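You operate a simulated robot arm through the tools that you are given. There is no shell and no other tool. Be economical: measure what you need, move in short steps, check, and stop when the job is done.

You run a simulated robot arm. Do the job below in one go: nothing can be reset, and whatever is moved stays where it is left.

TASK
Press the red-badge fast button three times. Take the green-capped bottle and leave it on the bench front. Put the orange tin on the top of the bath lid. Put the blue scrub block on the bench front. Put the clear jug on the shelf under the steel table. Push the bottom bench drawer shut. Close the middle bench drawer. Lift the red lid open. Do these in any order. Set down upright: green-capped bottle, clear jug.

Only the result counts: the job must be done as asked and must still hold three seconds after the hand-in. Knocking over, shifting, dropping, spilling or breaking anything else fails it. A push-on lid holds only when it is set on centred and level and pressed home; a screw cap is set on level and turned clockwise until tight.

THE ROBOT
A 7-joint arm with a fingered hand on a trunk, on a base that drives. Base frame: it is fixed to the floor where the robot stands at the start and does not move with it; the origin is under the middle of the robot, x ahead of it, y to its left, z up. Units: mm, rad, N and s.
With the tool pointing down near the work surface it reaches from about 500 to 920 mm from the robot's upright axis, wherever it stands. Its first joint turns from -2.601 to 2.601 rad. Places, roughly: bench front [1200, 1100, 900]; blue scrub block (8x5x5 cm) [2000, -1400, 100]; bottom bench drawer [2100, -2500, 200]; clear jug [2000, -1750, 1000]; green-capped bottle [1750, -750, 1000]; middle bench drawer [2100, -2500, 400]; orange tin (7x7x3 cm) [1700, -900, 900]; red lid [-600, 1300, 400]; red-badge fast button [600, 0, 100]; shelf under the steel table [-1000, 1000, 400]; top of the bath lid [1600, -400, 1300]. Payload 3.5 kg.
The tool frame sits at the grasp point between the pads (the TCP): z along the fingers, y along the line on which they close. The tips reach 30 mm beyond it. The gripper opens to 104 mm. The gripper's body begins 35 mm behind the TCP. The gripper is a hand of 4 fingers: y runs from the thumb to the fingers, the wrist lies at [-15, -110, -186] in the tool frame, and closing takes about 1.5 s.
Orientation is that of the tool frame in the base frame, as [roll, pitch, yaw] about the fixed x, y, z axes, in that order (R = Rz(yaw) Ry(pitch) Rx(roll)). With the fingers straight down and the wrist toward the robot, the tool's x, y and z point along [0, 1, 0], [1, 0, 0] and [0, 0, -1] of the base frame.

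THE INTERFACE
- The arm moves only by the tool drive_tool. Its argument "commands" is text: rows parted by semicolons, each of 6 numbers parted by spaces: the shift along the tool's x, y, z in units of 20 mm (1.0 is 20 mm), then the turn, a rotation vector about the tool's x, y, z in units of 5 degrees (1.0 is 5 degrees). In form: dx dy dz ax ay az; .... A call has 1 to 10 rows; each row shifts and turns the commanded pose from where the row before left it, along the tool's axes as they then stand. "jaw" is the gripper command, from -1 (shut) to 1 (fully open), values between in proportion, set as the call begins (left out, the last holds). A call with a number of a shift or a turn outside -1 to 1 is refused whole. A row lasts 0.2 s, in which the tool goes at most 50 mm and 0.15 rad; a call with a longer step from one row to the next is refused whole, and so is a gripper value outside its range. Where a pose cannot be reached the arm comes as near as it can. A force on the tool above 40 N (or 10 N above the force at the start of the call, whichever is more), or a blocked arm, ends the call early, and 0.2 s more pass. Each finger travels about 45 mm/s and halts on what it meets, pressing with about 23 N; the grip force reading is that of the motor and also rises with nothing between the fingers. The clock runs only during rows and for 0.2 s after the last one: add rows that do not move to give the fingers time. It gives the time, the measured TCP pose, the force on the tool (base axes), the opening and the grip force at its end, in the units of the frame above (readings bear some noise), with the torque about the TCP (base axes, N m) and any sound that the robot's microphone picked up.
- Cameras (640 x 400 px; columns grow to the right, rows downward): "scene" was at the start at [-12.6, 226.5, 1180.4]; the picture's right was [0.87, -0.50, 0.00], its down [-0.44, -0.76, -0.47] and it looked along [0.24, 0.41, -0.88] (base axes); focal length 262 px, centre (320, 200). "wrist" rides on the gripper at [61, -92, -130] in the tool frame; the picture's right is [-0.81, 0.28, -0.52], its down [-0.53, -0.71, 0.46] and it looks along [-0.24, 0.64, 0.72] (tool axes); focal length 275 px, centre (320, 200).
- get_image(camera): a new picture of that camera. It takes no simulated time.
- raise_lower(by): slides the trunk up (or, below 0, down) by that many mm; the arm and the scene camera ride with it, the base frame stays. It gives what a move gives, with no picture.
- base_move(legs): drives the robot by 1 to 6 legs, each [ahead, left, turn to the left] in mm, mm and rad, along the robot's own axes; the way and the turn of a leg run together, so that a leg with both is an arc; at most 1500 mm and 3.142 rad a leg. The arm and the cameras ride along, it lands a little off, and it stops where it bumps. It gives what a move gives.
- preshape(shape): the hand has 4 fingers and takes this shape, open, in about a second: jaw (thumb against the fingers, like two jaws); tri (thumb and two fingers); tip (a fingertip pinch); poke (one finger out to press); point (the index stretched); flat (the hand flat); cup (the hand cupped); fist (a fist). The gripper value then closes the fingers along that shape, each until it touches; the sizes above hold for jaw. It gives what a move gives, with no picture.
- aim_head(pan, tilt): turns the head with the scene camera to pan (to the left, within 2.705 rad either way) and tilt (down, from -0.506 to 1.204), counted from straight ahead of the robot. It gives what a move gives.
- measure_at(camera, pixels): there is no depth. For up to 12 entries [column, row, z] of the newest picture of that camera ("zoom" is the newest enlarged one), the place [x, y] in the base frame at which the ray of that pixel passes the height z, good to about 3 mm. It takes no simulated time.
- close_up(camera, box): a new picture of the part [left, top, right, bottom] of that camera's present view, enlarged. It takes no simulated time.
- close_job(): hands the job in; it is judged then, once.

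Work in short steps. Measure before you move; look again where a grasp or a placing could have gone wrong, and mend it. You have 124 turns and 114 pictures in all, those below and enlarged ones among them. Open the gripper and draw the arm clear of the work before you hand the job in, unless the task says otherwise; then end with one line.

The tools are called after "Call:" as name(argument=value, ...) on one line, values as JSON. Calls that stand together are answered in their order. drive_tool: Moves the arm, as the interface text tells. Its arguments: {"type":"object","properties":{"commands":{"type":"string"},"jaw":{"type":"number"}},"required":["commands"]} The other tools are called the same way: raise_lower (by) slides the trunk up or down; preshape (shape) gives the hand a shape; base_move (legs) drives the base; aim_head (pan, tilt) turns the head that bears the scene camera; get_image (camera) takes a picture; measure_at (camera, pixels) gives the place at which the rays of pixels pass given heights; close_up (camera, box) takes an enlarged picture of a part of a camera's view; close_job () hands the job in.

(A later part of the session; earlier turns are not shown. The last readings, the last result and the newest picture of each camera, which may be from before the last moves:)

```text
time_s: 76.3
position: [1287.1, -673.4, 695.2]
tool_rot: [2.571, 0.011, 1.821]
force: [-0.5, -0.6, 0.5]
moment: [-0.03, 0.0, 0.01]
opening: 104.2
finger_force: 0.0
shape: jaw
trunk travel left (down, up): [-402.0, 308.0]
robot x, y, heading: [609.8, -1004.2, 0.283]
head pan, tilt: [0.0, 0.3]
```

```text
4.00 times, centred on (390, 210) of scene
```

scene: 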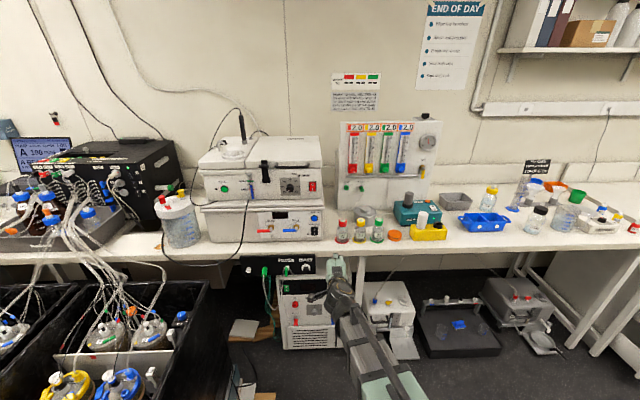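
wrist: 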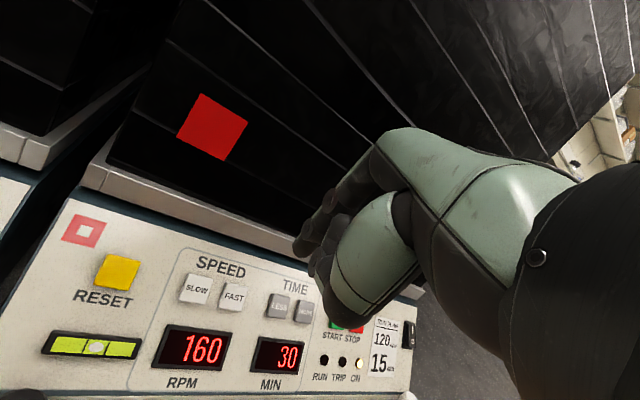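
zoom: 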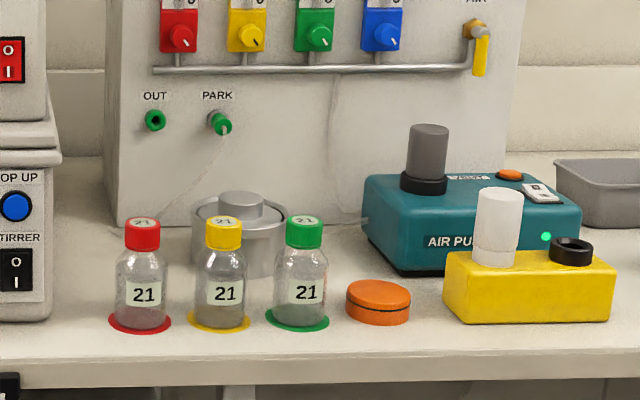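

Call:
measure_at(camera="zoom", pixels=[[298, 318, 850], [298, 318, 950], [378, 290, 850], [378, 290, 950], [304, 220, 950], [304, 220, 1000], [300, 360, 850], [300, 360, 950], [378, 318, 850], [378, 318, 950]])

Call:
close_up(camera="scene", box=[140, 100, 340, 225])

```text
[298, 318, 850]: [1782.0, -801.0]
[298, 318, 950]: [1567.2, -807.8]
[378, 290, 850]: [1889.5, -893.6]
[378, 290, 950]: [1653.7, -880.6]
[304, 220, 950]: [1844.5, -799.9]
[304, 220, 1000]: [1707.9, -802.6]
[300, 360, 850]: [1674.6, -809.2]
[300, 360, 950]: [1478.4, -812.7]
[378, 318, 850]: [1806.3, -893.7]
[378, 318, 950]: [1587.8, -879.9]
```

```text
3.20 times, centred on (240, 162) of scene
```

zoom: 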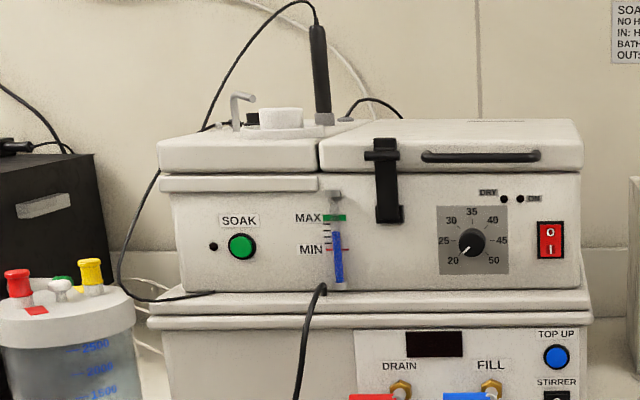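

Bench ≈ 900 high; bottle ≈ (1672, -804), cap top 1012; tin ≈ (1703, -886), top 930. Now the bath lid corners.

Call:
measure_at(camera="zoom", pixels=[[582, 160, 1250], [582, 160, 1300], [322, 163, 1250], [322, 163, 1300], [574, 121, 1250], [574, 121, 1300], [342, 121, 1250], [342, 121, 1300]])

Call:
measure_at(camera="scene", pixels=[[320, 200, 1250]])

```text
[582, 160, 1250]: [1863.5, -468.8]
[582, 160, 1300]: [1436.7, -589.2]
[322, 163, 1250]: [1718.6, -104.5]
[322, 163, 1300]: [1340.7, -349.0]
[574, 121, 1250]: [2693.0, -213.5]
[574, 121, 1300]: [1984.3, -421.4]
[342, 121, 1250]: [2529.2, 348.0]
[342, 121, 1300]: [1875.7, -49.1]
```

```text
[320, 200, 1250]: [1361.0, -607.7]
```

I set the tool upright (vertical) and raise it above the bench objects before closing in.

Call:
raise_lower(by=300)

Call:
drive_tool(commands="0 0 0 1 0 0;0 0 0 1 0 0;0 0 0 1 0 0;0 0 0 1 0 0;0 0 0 1 0 0;0 0 0 1 0 0;0 0 0 0.54 0 0;0 0 0 0 0 -0.4")

Call:
drive_tool(commands="0 0 -1 0 0 0;0 0 -1 0 0 0;0 0 -1 0 0 0;0 0 -1 0 0 0;0 0 -1 0 0 0;0 0 -1 0 0 0;0 0 -1 0 0 0;0 0 -1 0 0 0")

```text
time_s: 79.3
position: [1287.7, -673.4, 995.0]
tool_rot: [2.572, 0.011, 1.823]
force: [0.1, -0.1, -0.3]
moment: [-0.02, 0.03, 0.01]
opening: 103.8
finger_force: 0.0
shape: jaw
trunk travel left (down, up): [-702.0, 8.0]
robot x, y, heading: [610.1, -997.5, 0.281]
head pan, tilt: [0.0, 0.3]
```

```text
time_s: 81.1
position: [1287.1, -674.4, 995.7]
tool_rot: [-3.141, 0.013, 1.856]
force: [-0.5, -1.0, 0.1]
moment: [-0.03, 0.02, 0.01]
opening: 103.8
finger_force: 0.1
shape: jaw
trunk travel left (down, up): [-702.0, 8.0]
robot x, y, heading: [608.9, -995.1, 0.282]
head pan, tilt: [0.0, 0.3]
```

```text
time_s: 82.9
position: [1286.7, -671.3, 1155.6]
tool_rot: [-3.142, 0.01, 1.855]
force: [0.5, 0.9, 0.0]
moment: [-0.02, 0.0, -0.04]
opening: 104.0
finger_force: 0.1
shape: jaw
trunk travel left (down, up): [-702.0, 8.0]
robot x, y, heading: [609.5, -1000.1, 0.282]
head pan, tilt: [0.0, 0.3]
```

Drive so the hand is above the bottle, then look with the wrist camera.

Call:
base_move(legs=[[0, -237, 0], [325, 0, 0]])

Call:
get_image(camera="wrist")

Call:
aim_head(pan=0.1, tilt=0.7)

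Call:
get_image(camera="scene")

```text
time_s: 86.4
position: [1669.1, -806.9, 1154.2]
tool_rot: [-3.141, 0.011, 1.858]
force: [1.2, 0.0, 0.7]
moment: [0.03, 0.0, 0.0]
opening: 103.8
finger_force: 0.0
shape: jaw
trunk travel left (down, up): [-702.0, 8.0]
robot x, y, heading: [985.5, -1136.8, 0.283]
head pan, tilt: [0.0, 0.3]
```

```text
76 pictures are left
```

wrist: 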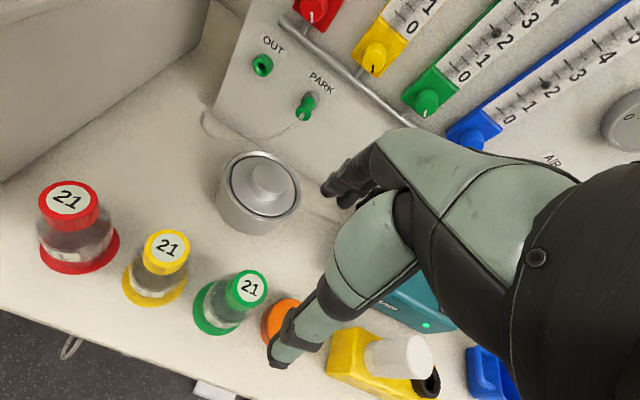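

```text
time_s: 87.3
position: [1666.8, -806.9, 1155.5]
tool_rot: [3.141, 0.01, 1.859]
force: [0.6, -0.4, 0.1]
moment: [0.01, -0.03, 0.0]
opening: 104.2
finger_force: 0.0
shape: jaw
trunk travel left (down, up): [-702.0, 8.0]
robot x, y, heading: [991.5, -1140.9, 0.28]
head pan, tilt: [0.099, 0.7]
```

```text
75 pictures are left
```

scene: 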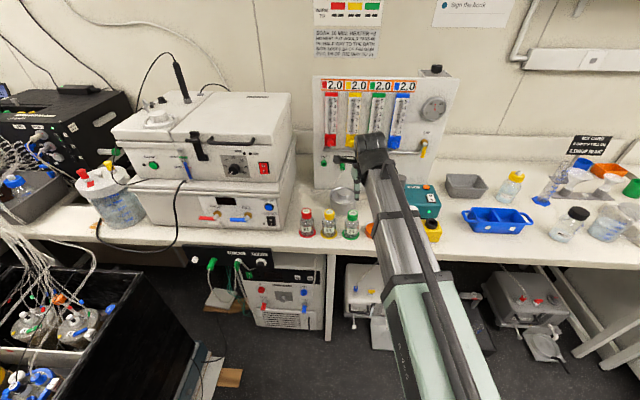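

I measure the cap and neighbours from the wrist view.

Call:
measure_at(camera="wrist", pixels=[[250, 287, 1012], [250, 287, 1000], [220, 307, 900], [170, 246, 1012], [285, 320, 930], [243, 306, 975]])

Call:
measure_at(camera="scene", pixels=[[352, 212, 1012], [350, 237, 900]])

```text
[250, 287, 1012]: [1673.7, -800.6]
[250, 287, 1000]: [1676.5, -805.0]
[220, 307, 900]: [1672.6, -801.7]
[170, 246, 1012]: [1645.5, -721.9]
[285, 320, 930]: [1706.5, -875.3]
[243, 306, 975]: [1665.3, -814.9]
```

```text
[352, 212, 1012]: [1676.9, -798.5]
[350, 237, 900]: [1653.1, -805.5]
```

Bottle at (1674, -801). I narrow the opening to ~70 mm and descend over the cap.

Call:
drive_tool(commands="0.2 0.42 0.5 0 0 0;0 0 0.5 0 0 0;0 0 1 0 0 0;0 0 1 0 0 0;0 0 1 0 0 0", jaw=0.35)

Call:
get_image(camera="wrist")

Call:
close_up(camera="scene", box=[290, 130, 450, 250])

```text
time_s: 88.5
position: [1674.2, -801.7, 1075.1]
tool_rot: [3.141, 0.01, 1.857]
force: [0.2, 0.0, -0.2]
moment: [0.02, 0.0, 0.04]
opening: 70.3
finger_force: 0.0
shape: jaw
trunk travel left (down, up): [-702.0, 8.0]
robot x, y, heading: [988.5, -1136.3, 0.281]
head pan, tilt: [0.099, 0.7]
```

```text
74 pictures are left
```

wrist: 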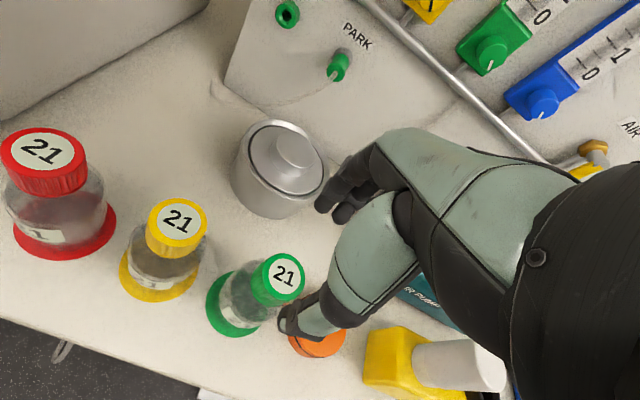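

```text
3.33 times, centred on (370, 190) of scene
```

zoom: 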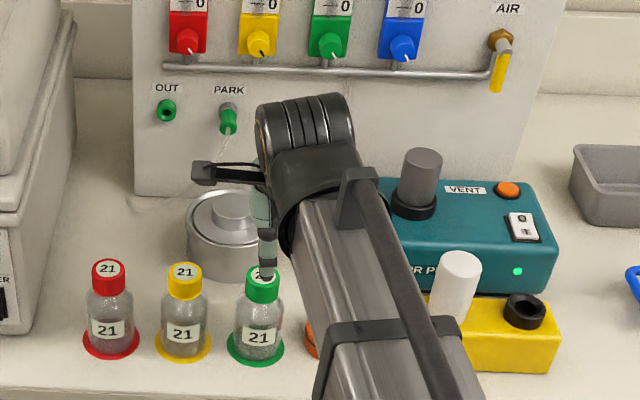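

The cap lies on the tool axis (predicted (287,272), seen (283,275)). I go down to 993 and grip.

Call:
drive_tool(commands="0 0 1 0 0 0;0 0 1 0 0 0;0 0 1 0 0 0;0 0 1 0 0 0;0 0 0.1 0 0 0")

Call:
drive_tool(commands="0 0 0 0 0 0;0 0 0 0 0 0;0 0 0 0 0 0;0 0 0 0 0 0;0 0 0 0 0 0;0 0 0 0 0 0", jaw=-1)

Call:
get_image(camera="wrist")

```text
time_s: 89.7
position: [1674.0, -802.9, 993.5]
tool_rot: [-3.14, 0.011, 1.858]
force: [0.2, -0.8, 0.6]
moment: [0.01, -0.02, 0.0]
opening: 70.5
finger_force: 0.1
shape: jaw
trunk travel left (down, up): [-702.0, 8.0]
robot x, y, heading: [991.2, -1134.4, 0.284]
head pan, tilt: [0.099, 0.7]
```

```text
time_s: 91.1
position: [1675.6, -803.2, 994.1]
tool_rot: [3.14, 0.011, 1.858]
force: [-0.3, -1.1, 6.0]
moment: [-0.05, 0.01, -0.01]
opening: 43.7
finger_force: 23.1
shape: jaw
trunk travel left (down, up): [-702.0, 8.0]
robot x, y, heading: [990.6, -1137.8, 0.287]
head pan, tilt: [0.099, 0.7]
```

```text
72 pictures are left
```

wrist: 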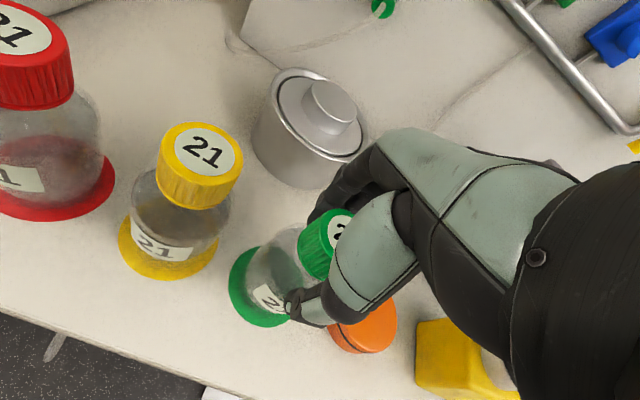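

Gripped at 43.7 mm. Lift straight up.

Call:
drive_tool(commands="0 0 -0.5 0 0 0;0 0 -1 0 0 0;0 0 -1 0 0 0;0 0 -1 0 0 0;0 0 -1 0 0 0;0 0 -1 0 0 0;0 0 -1 0 0 0;0 0 -1 0 0 0")

Call:
get_image(camera="wrist")

```text
time_s: 92.9
position: [1674.2, -801.3, 1144.3]
tool_rot: [3.141, 0.011, 1.857]
force: [0.2, -0.1, -2.0]
moment: [-0.01, 0.0, -0.02]
opening: 34.6
finger_force: 23.1
shape: jaw
trunk travel left (down, up): [-702.0, 8.0]
robot x, y, heading: [989.3, -1138.6, 0.283]
head pan, tilt: [0.099, 0.7]
```

```text
71 pictures are left
```

wrist: 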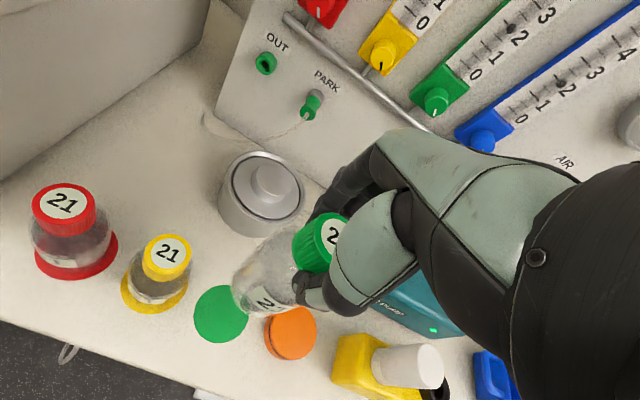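

Bottle is held. I back out, then go diagonally to the free floor near the start, keeping the hand ahead of the tubs.

Call:
base_move(legs=[[-400, 0, 0], [-430, 570, 0], [0, 800, 0]])

Call:
aim_head(pan=0.9, tilt=0.6)

Call:
get_image(camera="scene")

Call:
get_image(camera="wrist")

```text
time_s: 102.8
position: [480.6, 281.2, 1144.7]
tool_rot: [-3.141, 0.013, 1.869]
force: [0.5, 0.5, -1.3]
moment: [-0.01, 0.0, 0.02]
opening: 34.6
finger_force: 23.1
shape: jaw
trunk travel left (down, up): [-702.0, 8.0]
robot x, y, heading: [-199.0, -60.9, 0.296]
head pan, tilt: [0.099, 0.7]
```

```text
time_s: 103.9
position: [478.8, 281.7, 1143.1]
tool_rot: [3.14, 0.01, 1.869]
force: [0.0, -0.9, -1.7]
moment: [0.01, 0.01, 0.0]
opening: 34.5
finger_force: 23.1
shape: jaw
trunk travel left (down, up): [-702.0, 8.0]
robot x, y, heading: [-199.8, -62.4, 0.3]
head pan, tilt: [0.901, 0.6]
```

```text
70 pictures are left
```

scene: 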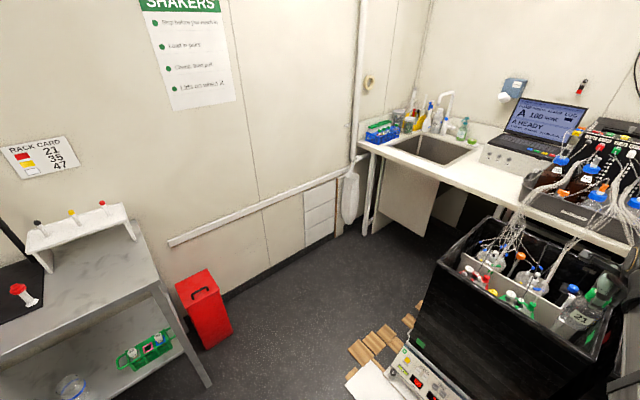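

```text
69 pictures are left
```

wrist: 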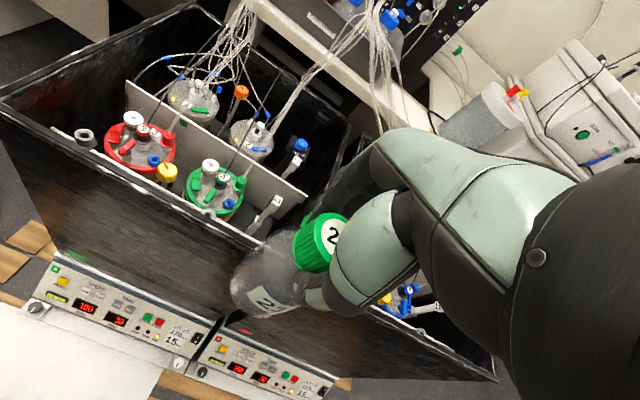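

I measure the floor gaps and bench edge here.

Call:
measure_at(camera="scene", pixels=[[360, 143, 900], [500, 200, 900], [620, 248, 900], [440, 170, 900], [372, 235, 0], [425, 237, 0], [210, 388, 0], [232, 326, 0], [345, 385, 20], [335, 238, 0], [437, 265, 850], [400, 330, 0]])

Call:
close_up(camera="scene", box=[350, 70, 640, 251])

```text
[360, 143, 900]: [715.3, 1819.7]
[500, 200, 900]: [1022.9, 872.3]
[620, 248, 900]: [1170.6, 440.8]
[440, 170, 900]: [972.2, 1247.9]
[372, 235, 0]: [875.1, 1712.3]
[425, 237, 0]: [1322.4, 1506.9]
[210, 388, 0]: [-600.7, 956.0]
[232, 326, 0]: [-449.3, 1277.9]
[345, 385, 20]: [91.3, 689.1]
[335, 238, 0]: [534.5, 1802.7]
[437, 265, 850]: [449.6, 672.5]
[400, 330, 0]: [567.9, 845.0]
```

```text
2.21 times, centred on (495, 160) of scene
```

zoom: 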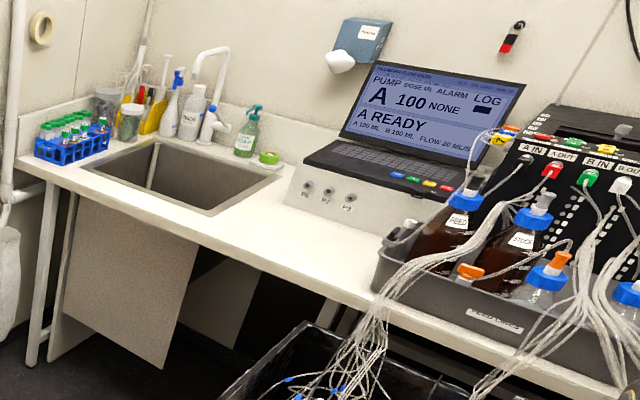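

The strip between sink and laptop box is the free bench front. I measure its bounds.

Call:
measure_at(camera="zoom", pixels=[[212, 214, 900], [284, 174, 900], [284, 212, 900], [375, 262, 900], [280, 265, 900], [200, 225, 900], [300, 240, 900], [250, 225, 900], [82, 160, 900], [370, 310, 900]])

```text
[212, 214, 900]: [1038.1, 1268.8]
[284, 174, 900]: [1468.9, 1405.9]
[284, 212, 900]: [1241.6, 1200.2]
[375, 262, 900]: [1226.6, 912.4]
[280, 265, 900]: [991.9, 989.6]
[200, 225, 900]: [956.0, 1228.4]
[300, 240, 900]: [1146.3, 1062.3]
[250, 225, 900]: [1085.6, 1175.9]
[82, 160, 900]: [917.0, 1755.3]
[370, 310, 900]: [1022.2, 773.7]
```

Strip: edge s≈1256, box front ≈1450+, sink ends t≈-868. I drive round left of the tubs to face the bench there.

Call:
base_move(legs=[[0, 0, 0.027], [0, 600, 0], [308, 284, 0], [530, 15, 0]])

Call:
aim_head(pan=0.0, tilt=0.7)

Call:
get_image(camera="scene")

```text
time_s: 112.5
position: [966.8, 1428.5, 1142.6]
tool_rot: [-3.141, 0.01, 1.905]
force: [-0.5, -0.3, -1.6]
moment: [-0.01, -0.01, 0.01]
opening: 34.4
finger_force: 23.1
shape: jaw
trunk travel left (down, up): [-702.0, 8.0]
robot x, y, heading: [298.5, 1064.0, 0.333]
head pan, tilt: [0.901, 0.6]
```

```text
time_s: 113.7
position: [967.4, 1427.4, 1144.0]
tool_rot: [-3.141, 0.011, 1.903]
force: [-0.1, -0.1, -2.2]
moment: [-0.02, 0.0, 0.02]
opening: 34.7
finger_force: 22.6
shape: jaw
trunk travel left (down, up): [-702.0, 8.0]
robot x, y, heading: [297.6, 1063.5, 0.328]
head pan, tilt: [0.0, 0.7]
```

```text
67 pictures are left
```

scene: 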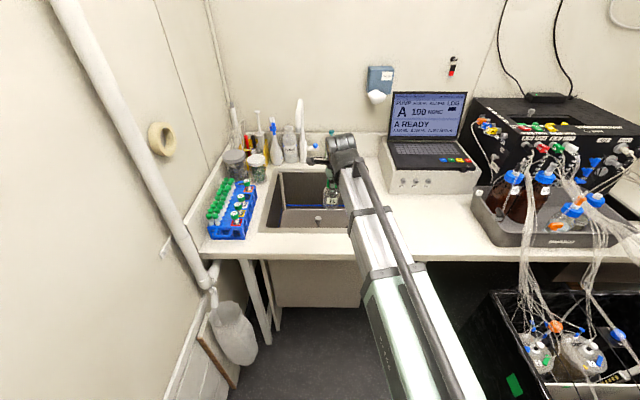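

I measure the free strip right of the arm: (400–470, 195–250).

Call:
measure_at(camera="scene", pixels=[[385, 190, 900], [465, 193, 900], [430, 225, 900], [430, 252, 900], [410, 225, 900], [465, 225, 900], [490, 240, 900], [345, 228, 900]])

```text
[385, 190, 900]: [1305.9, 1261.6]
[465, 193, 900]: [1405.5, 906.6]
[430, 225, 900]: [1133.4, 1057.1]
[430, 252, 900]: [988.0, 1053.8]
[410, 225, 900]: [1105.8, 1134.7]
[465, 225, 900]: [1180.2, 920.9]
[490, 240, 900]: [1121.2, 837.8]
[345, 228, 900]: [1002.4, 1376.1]
```

The front strip is s 1256–1620. I carry the bottle to about (1180, 1040) with the arm.

Call:
drive_tool(commands="-1 0.18 0 0 0 0;-1 0.18 0 0 0 0;-1 0.18 0 0 0 0;-1 0.18 0 0 0 0;-1 0.18 0 0 0 0;-1 0.18 0 0 0 0;-1 0.18 0 0 0 0;-1 0.18 0 0 0 0;-1 0.18 0 0 0 0;-1 0.18 0 0 0 0")

Call:
drive_tool(commands="-1 0.18 0 0 0 0;-1 0.18 0 0 0 0;-1 0.18 0 0 0 0;-1 0.18 0 0 0 0;-1 0.18 0 0 0 0;-1 0.18 0 0 0 0;-1 0.18 0 0 0 0;-1 0.18 0 0 0 0;-1 0.18 0 0 0 0;-1 0.18 0 0 0 0")

Call:
drive_tool(commands="-1 0.18 0 0 0 0;-0.8 0 1 0 0 0;0 0 1 0 0 0;0 0 1 0 0 0;0 0 1 0 0 0;0 0 1 0 0 0;0 0 1 0 0 0")

Call:
get_image(camera="wrist")

Call:
get_image(camera="scene")

```text
time_s: 115.9
position: [1066.8, 1250.3, 1144.4]
tool_rot: [-3.139, 0.011, 1.903]
force: [-0.4, -0.1, -2.6]
moment: [-0.02, -0.02, -0.02]
opening: 34.5
finger_force: 23.1
shape: jaw
trunk travel left (down, up): [-702.0, 8.0]
robot x, y, heading: [299.6, 1060.4, 0.324]
head pan, tilt: [0.0, 0.7]
```

```text
time_s: 118.1
position: [1166.0, 1074.5, 1148.2]
tool_rot: [-3.141, 0.011, 1.905]
force: [0.5, 0.1, -0.9]
moment: [0.03, 0.05, -0.01]
opening: 34.3
finger_force: 23.3
shape: jaw
trunk travel left (down, up): [-702.0, 8.0]
robot x, y, heading: [300.0, 1059.7, 0.326]
head pan, tilt: [0.0, 0.7]
```

```text
time_s: 119.7
position: [1182.0, 1040.0, 1028.7]
tool_rot: [-3.141, 0.013, 1.905]
force: [0.8, -0.3, -1.8]
moment: [0.0, 0.0, -0.02]
opening: 34.3
finger_force: 23.0
shape: jaw
trunk travel left (down, up): [-702.0, 8.0]
robot x, y, heading: [303.1, 1064.1, 0.328]
head pan, tilt: [0.0, 0.7]
```

```text
66 pictures are left
```

wrist: 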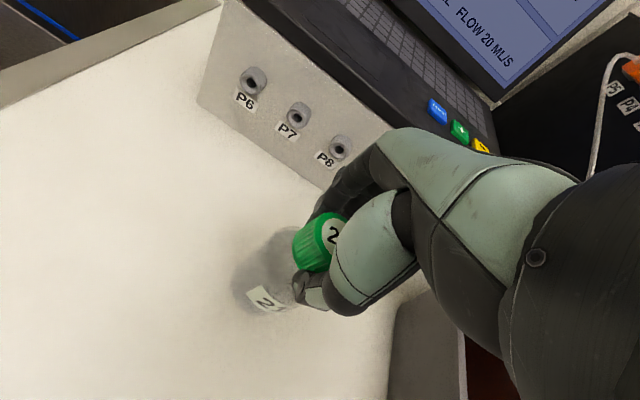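

```text
65 pictures are left
```

scene: 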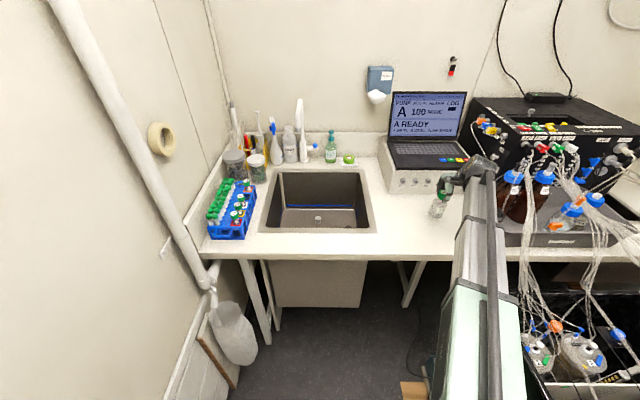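

Lower gently until it touches.

Call:
drive_tool(commands="0 0 0.5 0 0 0;0 0 0.5 0 0 0;0 0 0.4 0 0 0;0 0 0.1 0 0 0;0 0 0.1 0 0 0")

Call:
close_up(camera="wrist", box=[180, 170, 420, 320])

```text
time_s: 120.8
position: [1181.0, 1040.5, 1005.1]
tool_rot: [3.129, 0.011, 1.903]
force: [-5.0, 2.0, 24.7]
moment: [0.06, 0.04, 0.02]
opening: 37.1
finger_force: 23.4
shape: jaw
trunk travel left (down, up): [-702.0, 8.0]
robot x, y, heading: [299.3, 1063.0, 0.331]
head pan, tilt: [0.0, 0.7]
stopped in row 5: the force on the tool passed its limit at 42 N (the readings are from after the stop); the commanded pose is now the measured one
```

```text
2.67 times, centred on (300, 245) of wrist
```

zoom: 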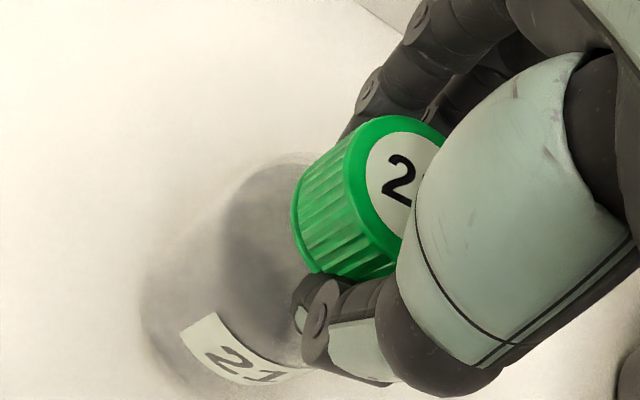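

It rests on the bench. I ease up 2 mm and open the hand, then lift.

Call:
drive_tool(commands="0 0 -0.1 0 0 0;0 0 0 0 0 0")

Call:
drive_tool(commands="0 0 0 0 0 0;0 0 0 0 0 0;0 0 0 0 0 0;0 0 0 0 0 0;0 0 0 0 0 0", jaw=0.4)

Call:
drive_tool(commands="0 0 -0.5 0 0 0;0 0 -1 0 0 0;0 0 -1 0 0 0;0 0 -1 0 0 0;0 0 -1 0 0 0;0 0 -1 0 0 0;0 0 -1 0 0 0;0 0 -1 0 0 0")

Call:
get_image(camera="wrist")

```text
time_s: 121.4
position: [1181.7, 1040.4, 1006.5]
tool_rot: [3.133, 0.012, 1.904]
force: [-4.4, 1.7, 25.3]
moment: [0.11, -0.11, 0.0]
opening: 36.8
finger_force: 22.7
shape: jaw
trunk travel left (down, up): [-702.0, 8.0]
robot x, y, heading: [302.6, 1062.1, 0.329]
head pan, tilt: [0.0, 0.7]
```

```text
time_s: 122.6
position: [1183.0, 1041.2, 1002.3]
tool_rot: [3.135, 0.01, 1.905]
force: [1.2, 0.3, -0.2]
moment: [0.0, -0.04, 0.0]
opening: 72.6
finger_force: 0.0
shape: jaw
trunk travel left (down, up): [-702.0, 8.0]
robot x, y, heading: [300.1, 1067.1, 0.328]
head pan, tilt: [0.0, 0.7]
```

```text
time_s: 124.4
position: [1181.2, 1041.9, 1152.9]
tool_rot: [3.134, 0.012, 1.904]
force: [0.7, -0.1, -1.2]
moment: [-0.03, 0.01, 0.0]
opening: 72.4
finger_force: 0.0
shape: jaw
trunk travel left (down, up): [-702.0, 8.0]
robot x, y, heading: [298.5, 1059.0, 0.331]
head pan, tilt: [0.0, 0.7]
```

```text
63 pictures are left
```

wrist: 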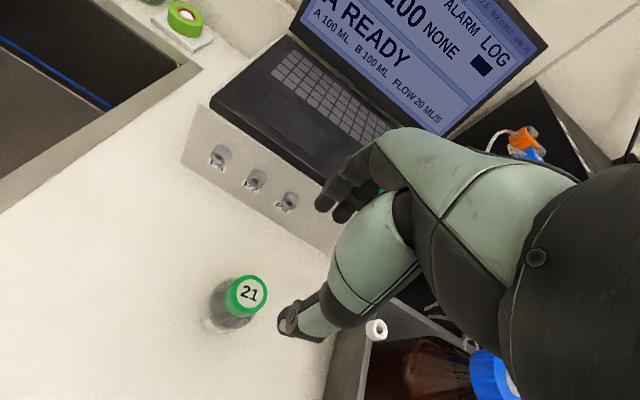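

Bottle stands upright. While here I do the red lid next: fold the arm in, back out, and turn toward the bin to look.

Call:
drive_tool(commands="1 -0.9 0 0 0 0;1 -0.9 0 0 0 0;1 -0.9 0 0 0 0;1 -0.9 0 0 0 0;1 -0.9 0 0 0 0;1 -0.9 0 0 0 0;1 -0.9 0 0 0 0;1 -0.9 0 0 0 0;1 -0.9 0 0 0 0;1 -0.9 0 0 0 0")

Call:
drive_tool(commands="1 -0.9 0 0 0 0;1 -0.9 0 0 0 0;1 -0.9 0 0 0 0;1 -0.9 0 0 0 0;1 -0.9 0 0 0 0")

Call:
base_move(legs=[[-530, 0, 0], [-150, -245, 0], [0, 0, 1.571]])

Call:
aim_head(pan=0.0, tilt=0.85)

Call:
get_image(camera="scene")

```text
time_s: 126.6
position: [946.1, 1173.1, 1149.7]
tool_rot: [3.136, 0.012, 1.904]
force: [-0.1, 0.1, 0.5]
moment: [0.03, -0.02, 0.0]
opening: 72.4
finger_force: 0.0
shape: jaw
trunk travel left (down, up): [-702.0, 8.0]
robot x, y, heading: [298.6, 1057.6, 0.327]
head pan, tilt: [0.0, 0.7]
```

```text
time_s: 127.8
position: [828.6, 1237.3, 1147.6]
tool_rot: [3.135, 0.011, 1.903]
force: [-0.4, 0.3, -0.3]
moment: [0.02, 0.01, 0.0]
opening: 72.4
finger_force: 0.1
shape: jaw
trunk travel left (down, up): [-702.0, 8.0]
robot x, y, heading: [298.2, 1062.5, 0.329]
head pan, tilt: [0.0, 0.7]
```

```text
time_s: 136.3
position: [-436.4, 1141.3, 1148.1]
tool_rot: [3.134, 0.012, -2.821]
force: [-0.3, -0.1, -1.0]
moment: [-0.02, 0.03, -0.02]
opening: 72.7
finger_force: 0.0
shape: jaw
trunk travel left (down, up): [-702.0, 8.0]
robot x, y, heading: [-269.5, 604.5, 1.883]
head pan, tilt: [0.0, 0.7]
```

```text
time_s: 137.0
position: [-436.1, 1140.4, 1148.3]
tool_rot: [3.137, 0.011, -2.823]
force: [-0.1, -0.1, 0.1]
moment: [-0.02, -0.03, -0.03]
opening: 72.8
finger_force: 0.1
shape: jaw
trunk travel left (down, up): [-702.0, 8.0]
robot x, y, heading: [-268.5, 609.8, 1.886]
head pan, tilt: [0.0, 0.85]
```

```text
62 pictures are left
```

scene: 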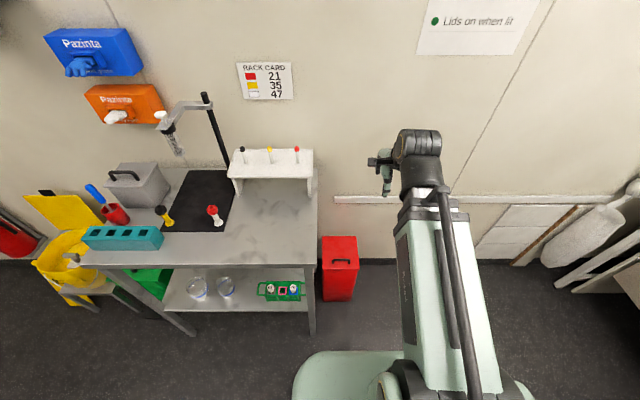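

Bin at (340, 268), shelf at (240, 290). Zoom on both.

Call:
close_up(camera="scene", box=[290, 220, 390, 310])

Call:
measure_at(camera="zoom", pixels=[[320, 200, 400]])

Call:
close_up(camera="scene", box=[140, 240, 330, 345])

```text
4.44 times, centred on (340, 265) of scene
```

zoom: 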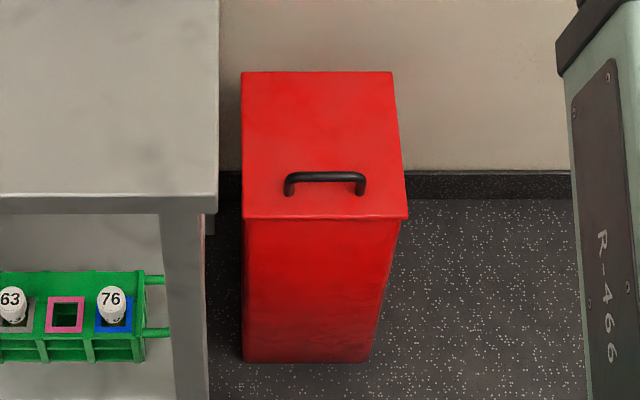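

```text
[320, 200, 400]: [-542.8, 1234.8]
```

```text
3.37 times, centred on (235, 292) of scene
```

zoom: 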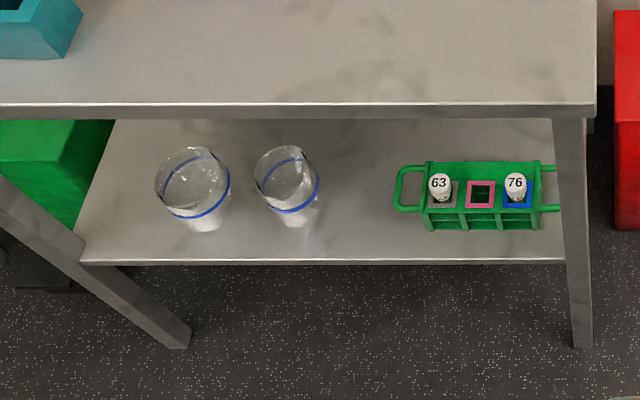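

I measure bin base, lid edges and handle rays.

Call:
measure_at(camera="scene", pixels=[[322.7, 301, 0], [350.8, 301, 0], [322.2, 269.3, 350], [322.2, 269.3, 450], [359.6, 269.3, 350], [359.6, 269.3, 450], [341.4, 259.4, 400], [341.4, 259.4, 480], [322.7, 236.2, 350], [322.7, 236.2, 450], [356.2, 236.2, 350], [356.2, 236.2, 450]])

Call:
measure_at(camera="scene", pixels=[[334, 261, 400], [349, 261, 400], [210, 305, 350], [160, 300, 350], [300, 305, 350], [170, 312, 350], [316, 333, 0], [190, 333, 0], [263, 270, 400], [316, 266, 900]])

Call:
get_image(camera="wrist")

```text
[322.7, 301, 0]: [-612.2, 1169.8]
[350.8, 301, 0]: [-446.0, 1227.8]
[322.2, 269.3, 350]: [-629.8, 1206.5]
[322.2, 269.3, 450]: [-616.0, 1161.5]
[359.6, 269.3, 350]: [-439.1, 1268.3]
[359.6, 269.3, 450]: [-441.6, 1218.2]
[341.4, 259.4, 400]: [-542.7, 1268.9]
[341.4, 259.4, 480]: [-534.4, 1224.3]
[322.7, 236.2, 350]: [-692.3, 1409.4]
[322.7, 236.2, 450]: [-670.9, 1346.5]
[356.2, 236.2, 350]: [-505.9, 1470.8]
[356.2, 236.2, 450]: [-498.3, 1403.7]
```

```text
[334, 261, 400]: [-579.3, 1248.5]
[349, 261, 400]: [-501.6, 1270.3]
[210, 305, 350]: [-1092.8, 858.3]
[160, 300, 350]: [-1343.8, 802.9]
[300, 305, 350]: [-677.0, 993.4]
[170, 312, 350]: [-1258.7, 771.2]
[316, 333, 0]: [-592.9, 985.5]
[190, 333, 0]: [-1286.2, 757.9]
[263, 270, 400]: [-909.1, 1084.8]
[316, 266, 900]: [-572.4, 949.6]
```

```text
59 pictures are left
```

wrist: 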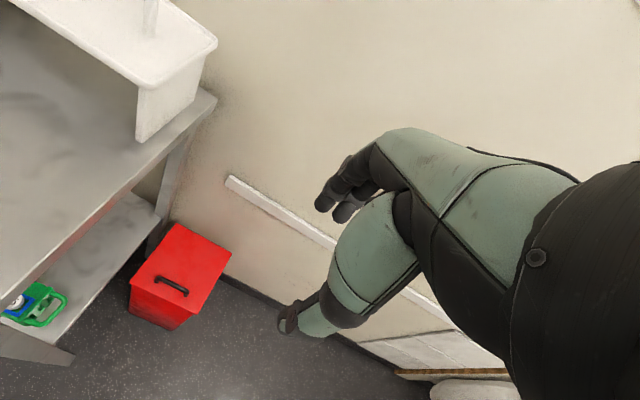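

Triangulate the handle with the wrist view.

Call:
close_up(camera="wrist", box=[100, 200, 260, 340])

Call:
measure_at(camera="wrist", pixels=[[171, 285, 400], [171, 285, 480], [131, 283, 400], [131, 283, 450], [195, 311, 400], [195, 311, 450], [175, 224, 400], [175, 224, 450], [231, 257, 400], [231, 257, 450]])

```text
2.86 times, centred on (180, 270) of wrist
```

zoom: 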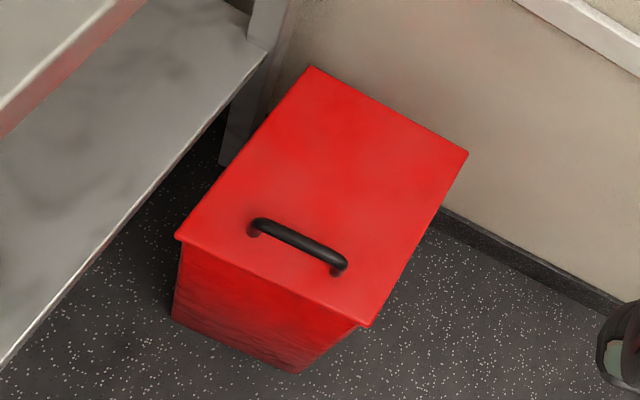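

```text
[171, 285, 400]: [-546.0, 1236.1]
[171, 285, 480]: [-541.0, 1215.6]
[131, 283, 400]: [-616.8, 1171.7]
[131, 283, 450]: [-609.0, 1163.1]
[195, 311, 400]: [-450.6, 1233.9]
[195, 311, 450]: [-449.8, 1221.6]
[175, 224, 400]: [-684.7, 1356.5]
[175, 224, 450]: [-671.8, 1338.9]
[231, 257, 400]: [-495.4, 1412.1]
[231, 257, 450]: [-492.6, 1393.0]
```

Lid: front edge z≈440, hinge edge z≈483, handle bar ≈(-541, 1208, ~500). I lower the trunk and bring the hand above the handle.

Call:
raise_lower(by=-400)

Call:
raise_lower(by=-140)

Call:
drive_tool(commands="0.72 0.7 0 0 0 -0.5;0.72 0.7 0 0 0 0;0.72 0.7 0 0 0 0;0.72 0.7 0 0 0 0;0.72 0.7 0 0 0 0")

Call:
get_image(camera="wrist")

Call:
get_image(camera="scene")

```text
time_s: 140.8
position: [-436.3, 1141.3, 748.3]
tool_rot: [3.133, 0.012, -2.823]
force: [-0.2, -0.2, -0.2]
moment: [0.02, 0.0, 0.0]
opening: 72.5
finger_force: 0.0
shape: jaw
trunk travel left (down, up): [-302.0, 408.0]
robot x, y, heading: [-269.9, 606.2, 1.889]
head pan, tilt: [0.0, 0.85]
```

```text
time_s: 142.5
position: [-436.7, 1141.2, 608.1]
tool_rot: [3.136, 0.011, -2.823]
force: [0.0, -0.5, 0.2]
moment: [-0.01, -0.02, -0.01]
opening: 72.6
finger_force: 0.0
shape: jaw
trunk travel left (down, up): [-162.0, 548.0]
robot x, y, heading: [-265.8, 609.2, 1.886]
head pan, tilt: [0.0, 0.85]
```

```text
time_s: 143.7
position: [-528.2, 1180.0, 607.9]
tool_rot: [3.136, 0.01, -2.78]
force: [-0.3, -0.4, 0.0]
moment: [0.01, -0.03, 0.03]
opening: 72.5
finger_force: 0.0
shape: jaw
trunk travel left (down, up): [-162.0, 548.0]
robot x, y, heading: [-265.7, 607.5, 1.884]
head pan, tilt: [0.0, 0.85]
```

```text
57 pictures are left
```

wrist: 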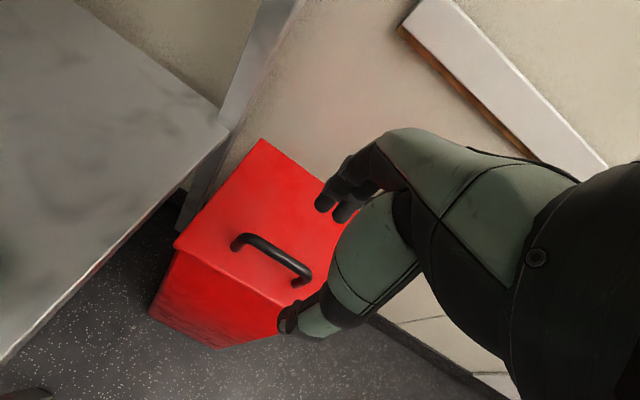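

```text
56 pictures are left
```

scene: 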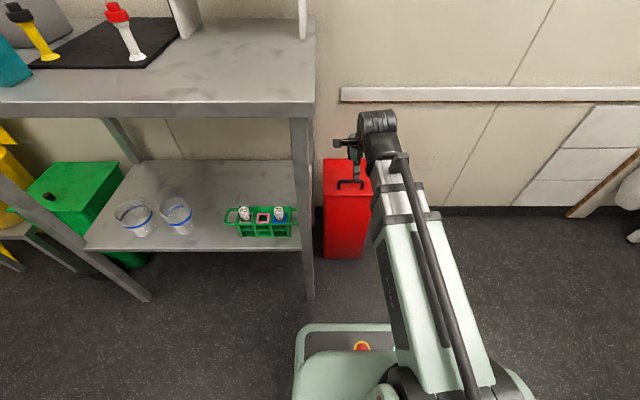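

Measure the bar from both new views.

Call:
measure_at(camera="wrist", pixels=[[272, 252, 460], [272, 252, 500], [236, 238, 480], [309, 277, 480], [182, 243, 440], [262, 140, 480]])

Call:
measure_at(camera="scene", pixels=[[350, 182, 460], [350, 182, 500]])

Call:
close_up(camera="scene", box=[300, 130, 400, 200])

```text
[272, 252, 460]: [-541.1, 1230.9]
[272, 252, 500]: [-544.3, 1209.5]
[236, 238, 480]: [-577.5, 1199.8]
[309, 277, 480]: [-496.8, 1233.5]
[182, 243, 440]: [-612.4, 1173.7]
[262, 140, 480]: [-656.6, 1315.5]
```

```text
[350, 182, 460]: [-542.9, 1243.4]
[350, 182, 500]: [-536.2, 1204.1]
```

```text
5.71 times, centred on (350, 165) of scene
```

zoom: 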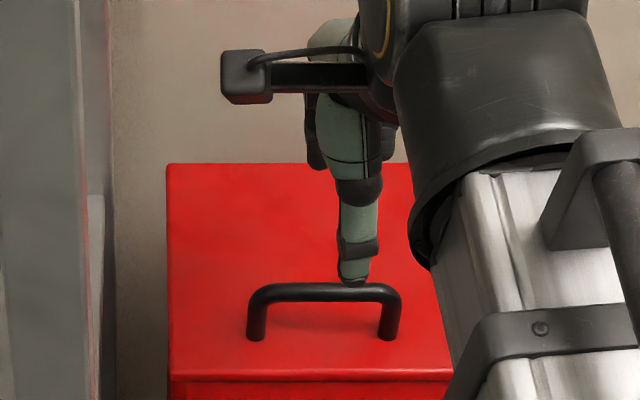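

Bar ≈ (-542, 1214, 490). I descend over it and close.

Call:
drive_tool(commands="0 0.62 0.5 0 0 0;0 0.62 0.8 0 0 0;0 0.61 1 0 0 0;0 0 1 0 0 0;0 0 1 0 0 0;0 0 1 0 0 0;0 0 0.4 0 0 0")

Call:
close_up(camera="scene", box=[300, 130, 400, 200])

Call:
drive_tool(commands="0 0 0 0 0 0;0 0 0 0 0 0;0 0 0 0 0 0;0 0 0 0 0 0;0 0 0 0 0 0;0 0 0 0 0 0;0 0 0 0 0 0;0 0 0 0 0 0", jaw=-1)

Call:
get_image(camera="wrist")

```text
time_s: 145.3
position: [-540.4, 1218.8, 493.7]
tool_rot: [3.133, 0.009, -2.779]
force: [-0.5, 0.5, -0.4]
moment: [-0.01, 0.02, -0.01]
opening: 72.4
finger_force: 0.0
shape: jaw
trunk travel left (down, up): [-162.0, 548.0]
robot x, y, heading: [-265.4, 608.0, 1.884]
head pan, tilt: [0.0, 0.85]
```

```text
5.71 times, centred on (350, 165) of scene
```

zoom: 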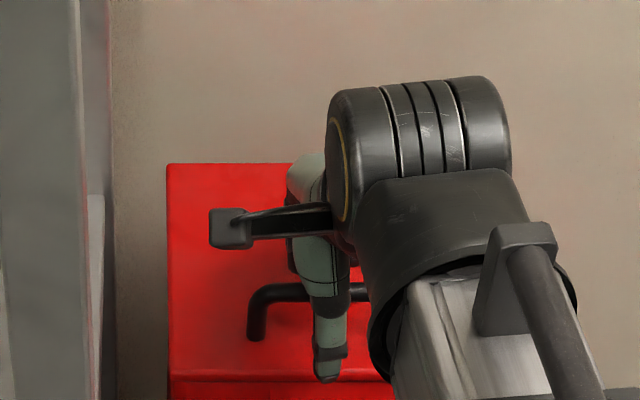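

```text
time_s: 147.1
position: [-540.7, 1216.8, 492.8]
tool_rot: [3.136, 0.01, -2.778]
force: [0.0, -0.3, 0.0]
moment: [0.0, 0.01, 0.01]
opening: 0.0
finger_force: 22.2
shape: jaw
trunk travel left (down, up): [-162.0, 548.0]
robot x, y, heading: [-271.8, 609.8, 1.885]
head pan, tilt: [0.0, 0.85]
```

```text
53 pictures are left
```

wrist: 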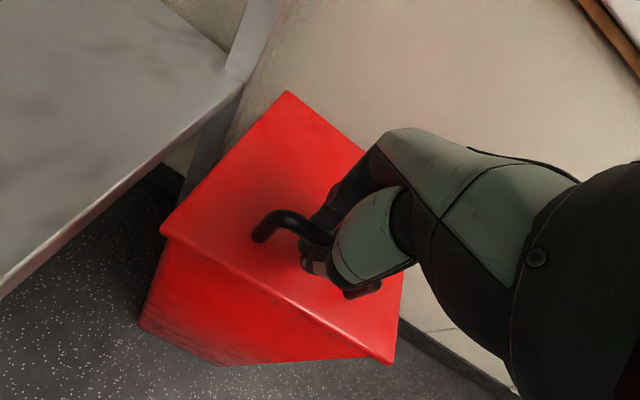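

Opening reads 0: the fingertips may have closed beneath the bar, hooking it. I test by lifting 30 mm.

Call:
drive_tool(commands="0 0 -0.5 0 0 0;0 0 -0.5 0 0 0;0 0 -0.5 0 0 0")

Call:
get_image(camera="wrist")

Call:
close_up(camera="scene", box=[300, 130, 400, 200])

```text
time_s: 147.9
position: [-540.8, 1219.0, 521.2]
tool_rot: [3.135, 0.011, -2.778]
force: [-9.0, 29.3, -14.4]
moment: [0.06, 0.14, 0.13]
opening: 0.3
finger_force: 23.2
shape: jaw
trunk travel left (down, up): [-162.0, 548.0]
robot x, y, heading: [-267.2, 611.6, 1.888]
head pan, tilt: [0.0, 0.85]
```

```text
52 pictures are left
```

wrist: 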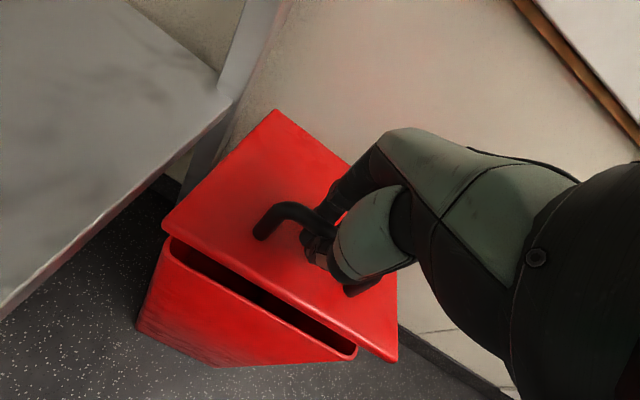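

```text
5.71 times, centred on (350, 165) of scene
```

zoom: 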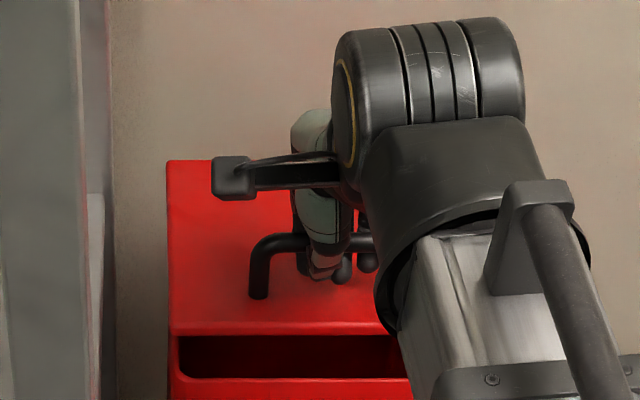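

The lid is coming up on the hooked bar. I follow the arc about the rear hinge, tilting the hand with it.

Call:
drive_tool(commands="0 0.45 0 0 0 0;0 0.289 -0.863 -0.8 0 0;0 0.448 -0.792 -0.8 0 0;0 0.591 -0.692 -0.8 0 0;0 0.712 -0.566 -0.8 0 0")

Call:
get_image(camera="wrist")

Call:
get_image(camera="scene")

```text
time_s: 148.9
position: [-551.3, 1250.5, 568.1]
tool_rot: [2.937, 0.014, -2.783]
force: [-5.0, 22.2, -23.4]
moment: [-0.33, 0.05, 0.05]
opening: 0.1
finger_force: 22.8
shape: jaw
trunk travel left (down, up): [-162.0, 548.0]
robot x, y, heading: [-267.4, 610.1, 1.884]
head pan, tilt: [0.0, 0.85]
stopped in row 5: the force on the tool passed its limit at 46 N (the readings are from after the stop); the commanded pose is now the measured one
```

```text
50 pictures are left
```

wrist: 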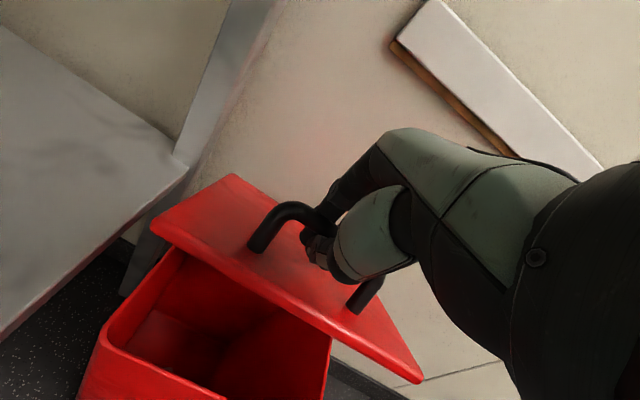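

```text
49 pictures are left
```

scene: 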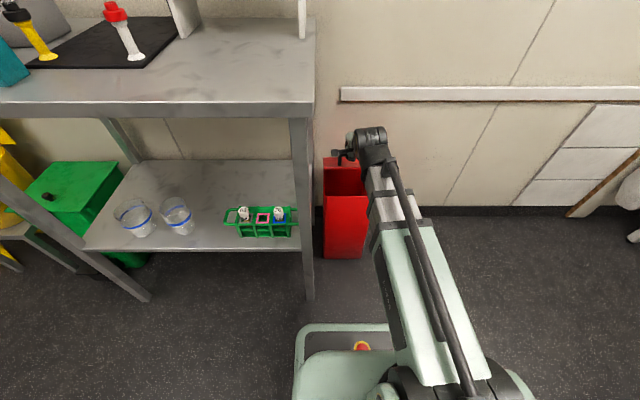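

It pulls toward the hinge, so the radius is shorter than I assumed; I bias inward and continue.

Call:
drive_tool(commands="0 0.5 0.1 0 0 0;0 0.66 -0.3 -1 0 0;0 0.73 -0.2 -1 0 0;0 0.76 -0.05 -1 0 0;0 0.76 0.1 -1 0 0;0 0.727 0.236 -1 0 0")

Call:
get_image(camera="wrist")

```text
time_s: 150.3
position: [-578.7, 1318.9, 607.0]
tool_rot: [2.49, 0.013, -2.778]
force: [11.3, -21.2, 23.0]
moment: [-2.39, -0.8, 0.1]
opening: 0.0
finger_force: 22.4
shape: jaw
trunk travel left (down, up): [-162.0, 548.0]
robot x, y, heading: [-268.7, 606.1, 1.892]
head pan, tilt: [0.0, 0.85]
```

```text
48 pictures are left
```

wrist: 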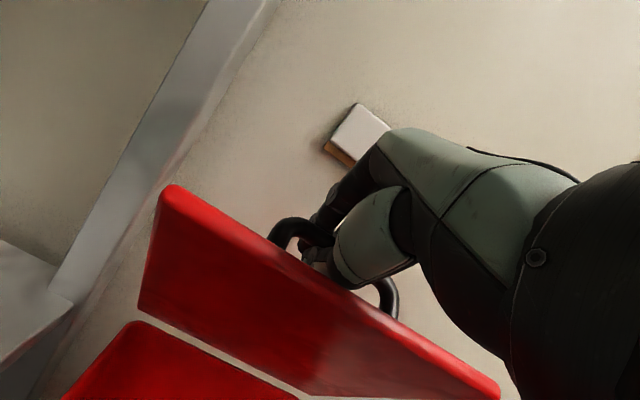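

The lid is now near upright; its top face turns toward the wall, so my hand should tilt the other way. I undo the tilt while pushing inward.

Call:
drive_tool(commands="0 0 0 1 0 0;0 0 0 1 0 0;0 0 0 1 0 0;0 0 0 1 0 0;0 0 0 1 0 0")

Call:
drive_tool(commands="0 0.5 0.1 1 0 0;0 0.5 0 1 0 0;0 0.5 0 1 0 0")

Call:
get_image(camera="wrist")

Call:
get_image(camera="scene")

```text
time_s: 151.5
position: [-580.1, 1320.2, 602.1]
tool_rot: [2.933, 0.012, -2.779]
force: [-0.5, 1.9, -1.0]
moment: [0.0, -0.01, 0.07]
opening: 0.1
finger_force: 22.5
shape: jaw
trunk travel left (down, up): [-162.0, 548.0]
robot x, y, heading: [-267.0, 608.8, 1.884]
head pan, tilt: [0.0, 0.85]
```

```text
time_s: 152.3
position: [-589.5, 1347.7, 604.3]
tool_rot: [-3.087, 0.012, -2.78]
force: [-0.1, 0.0, -0.1]
moment: [-0.02, 0.02, -0.01]
opening: 0.0
finger_force: 22.7
shape: jaw
trunk travel left (down, up): [-162.0, 548.0]
robot x, y, heading: [-265.6, 609.0, 1.887]
head pan, tilt: [0.0, 0.85]
```

```text
47 pictures are left
```

wrist: 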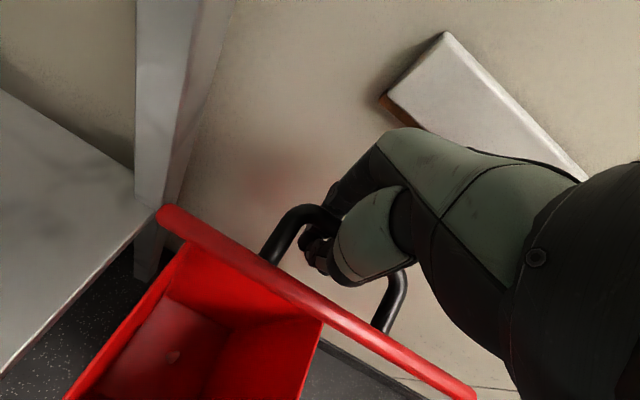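

```text
46 pictures are left
```

scene: 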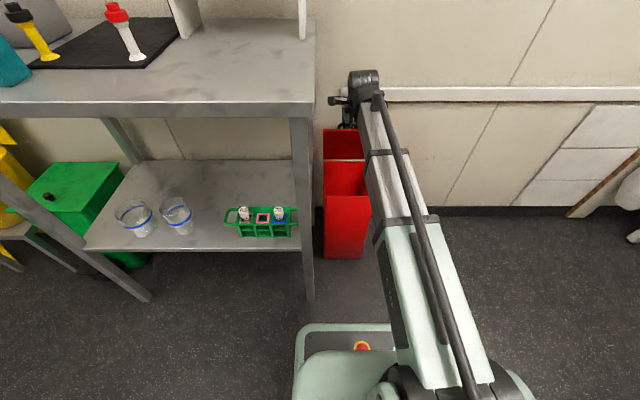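

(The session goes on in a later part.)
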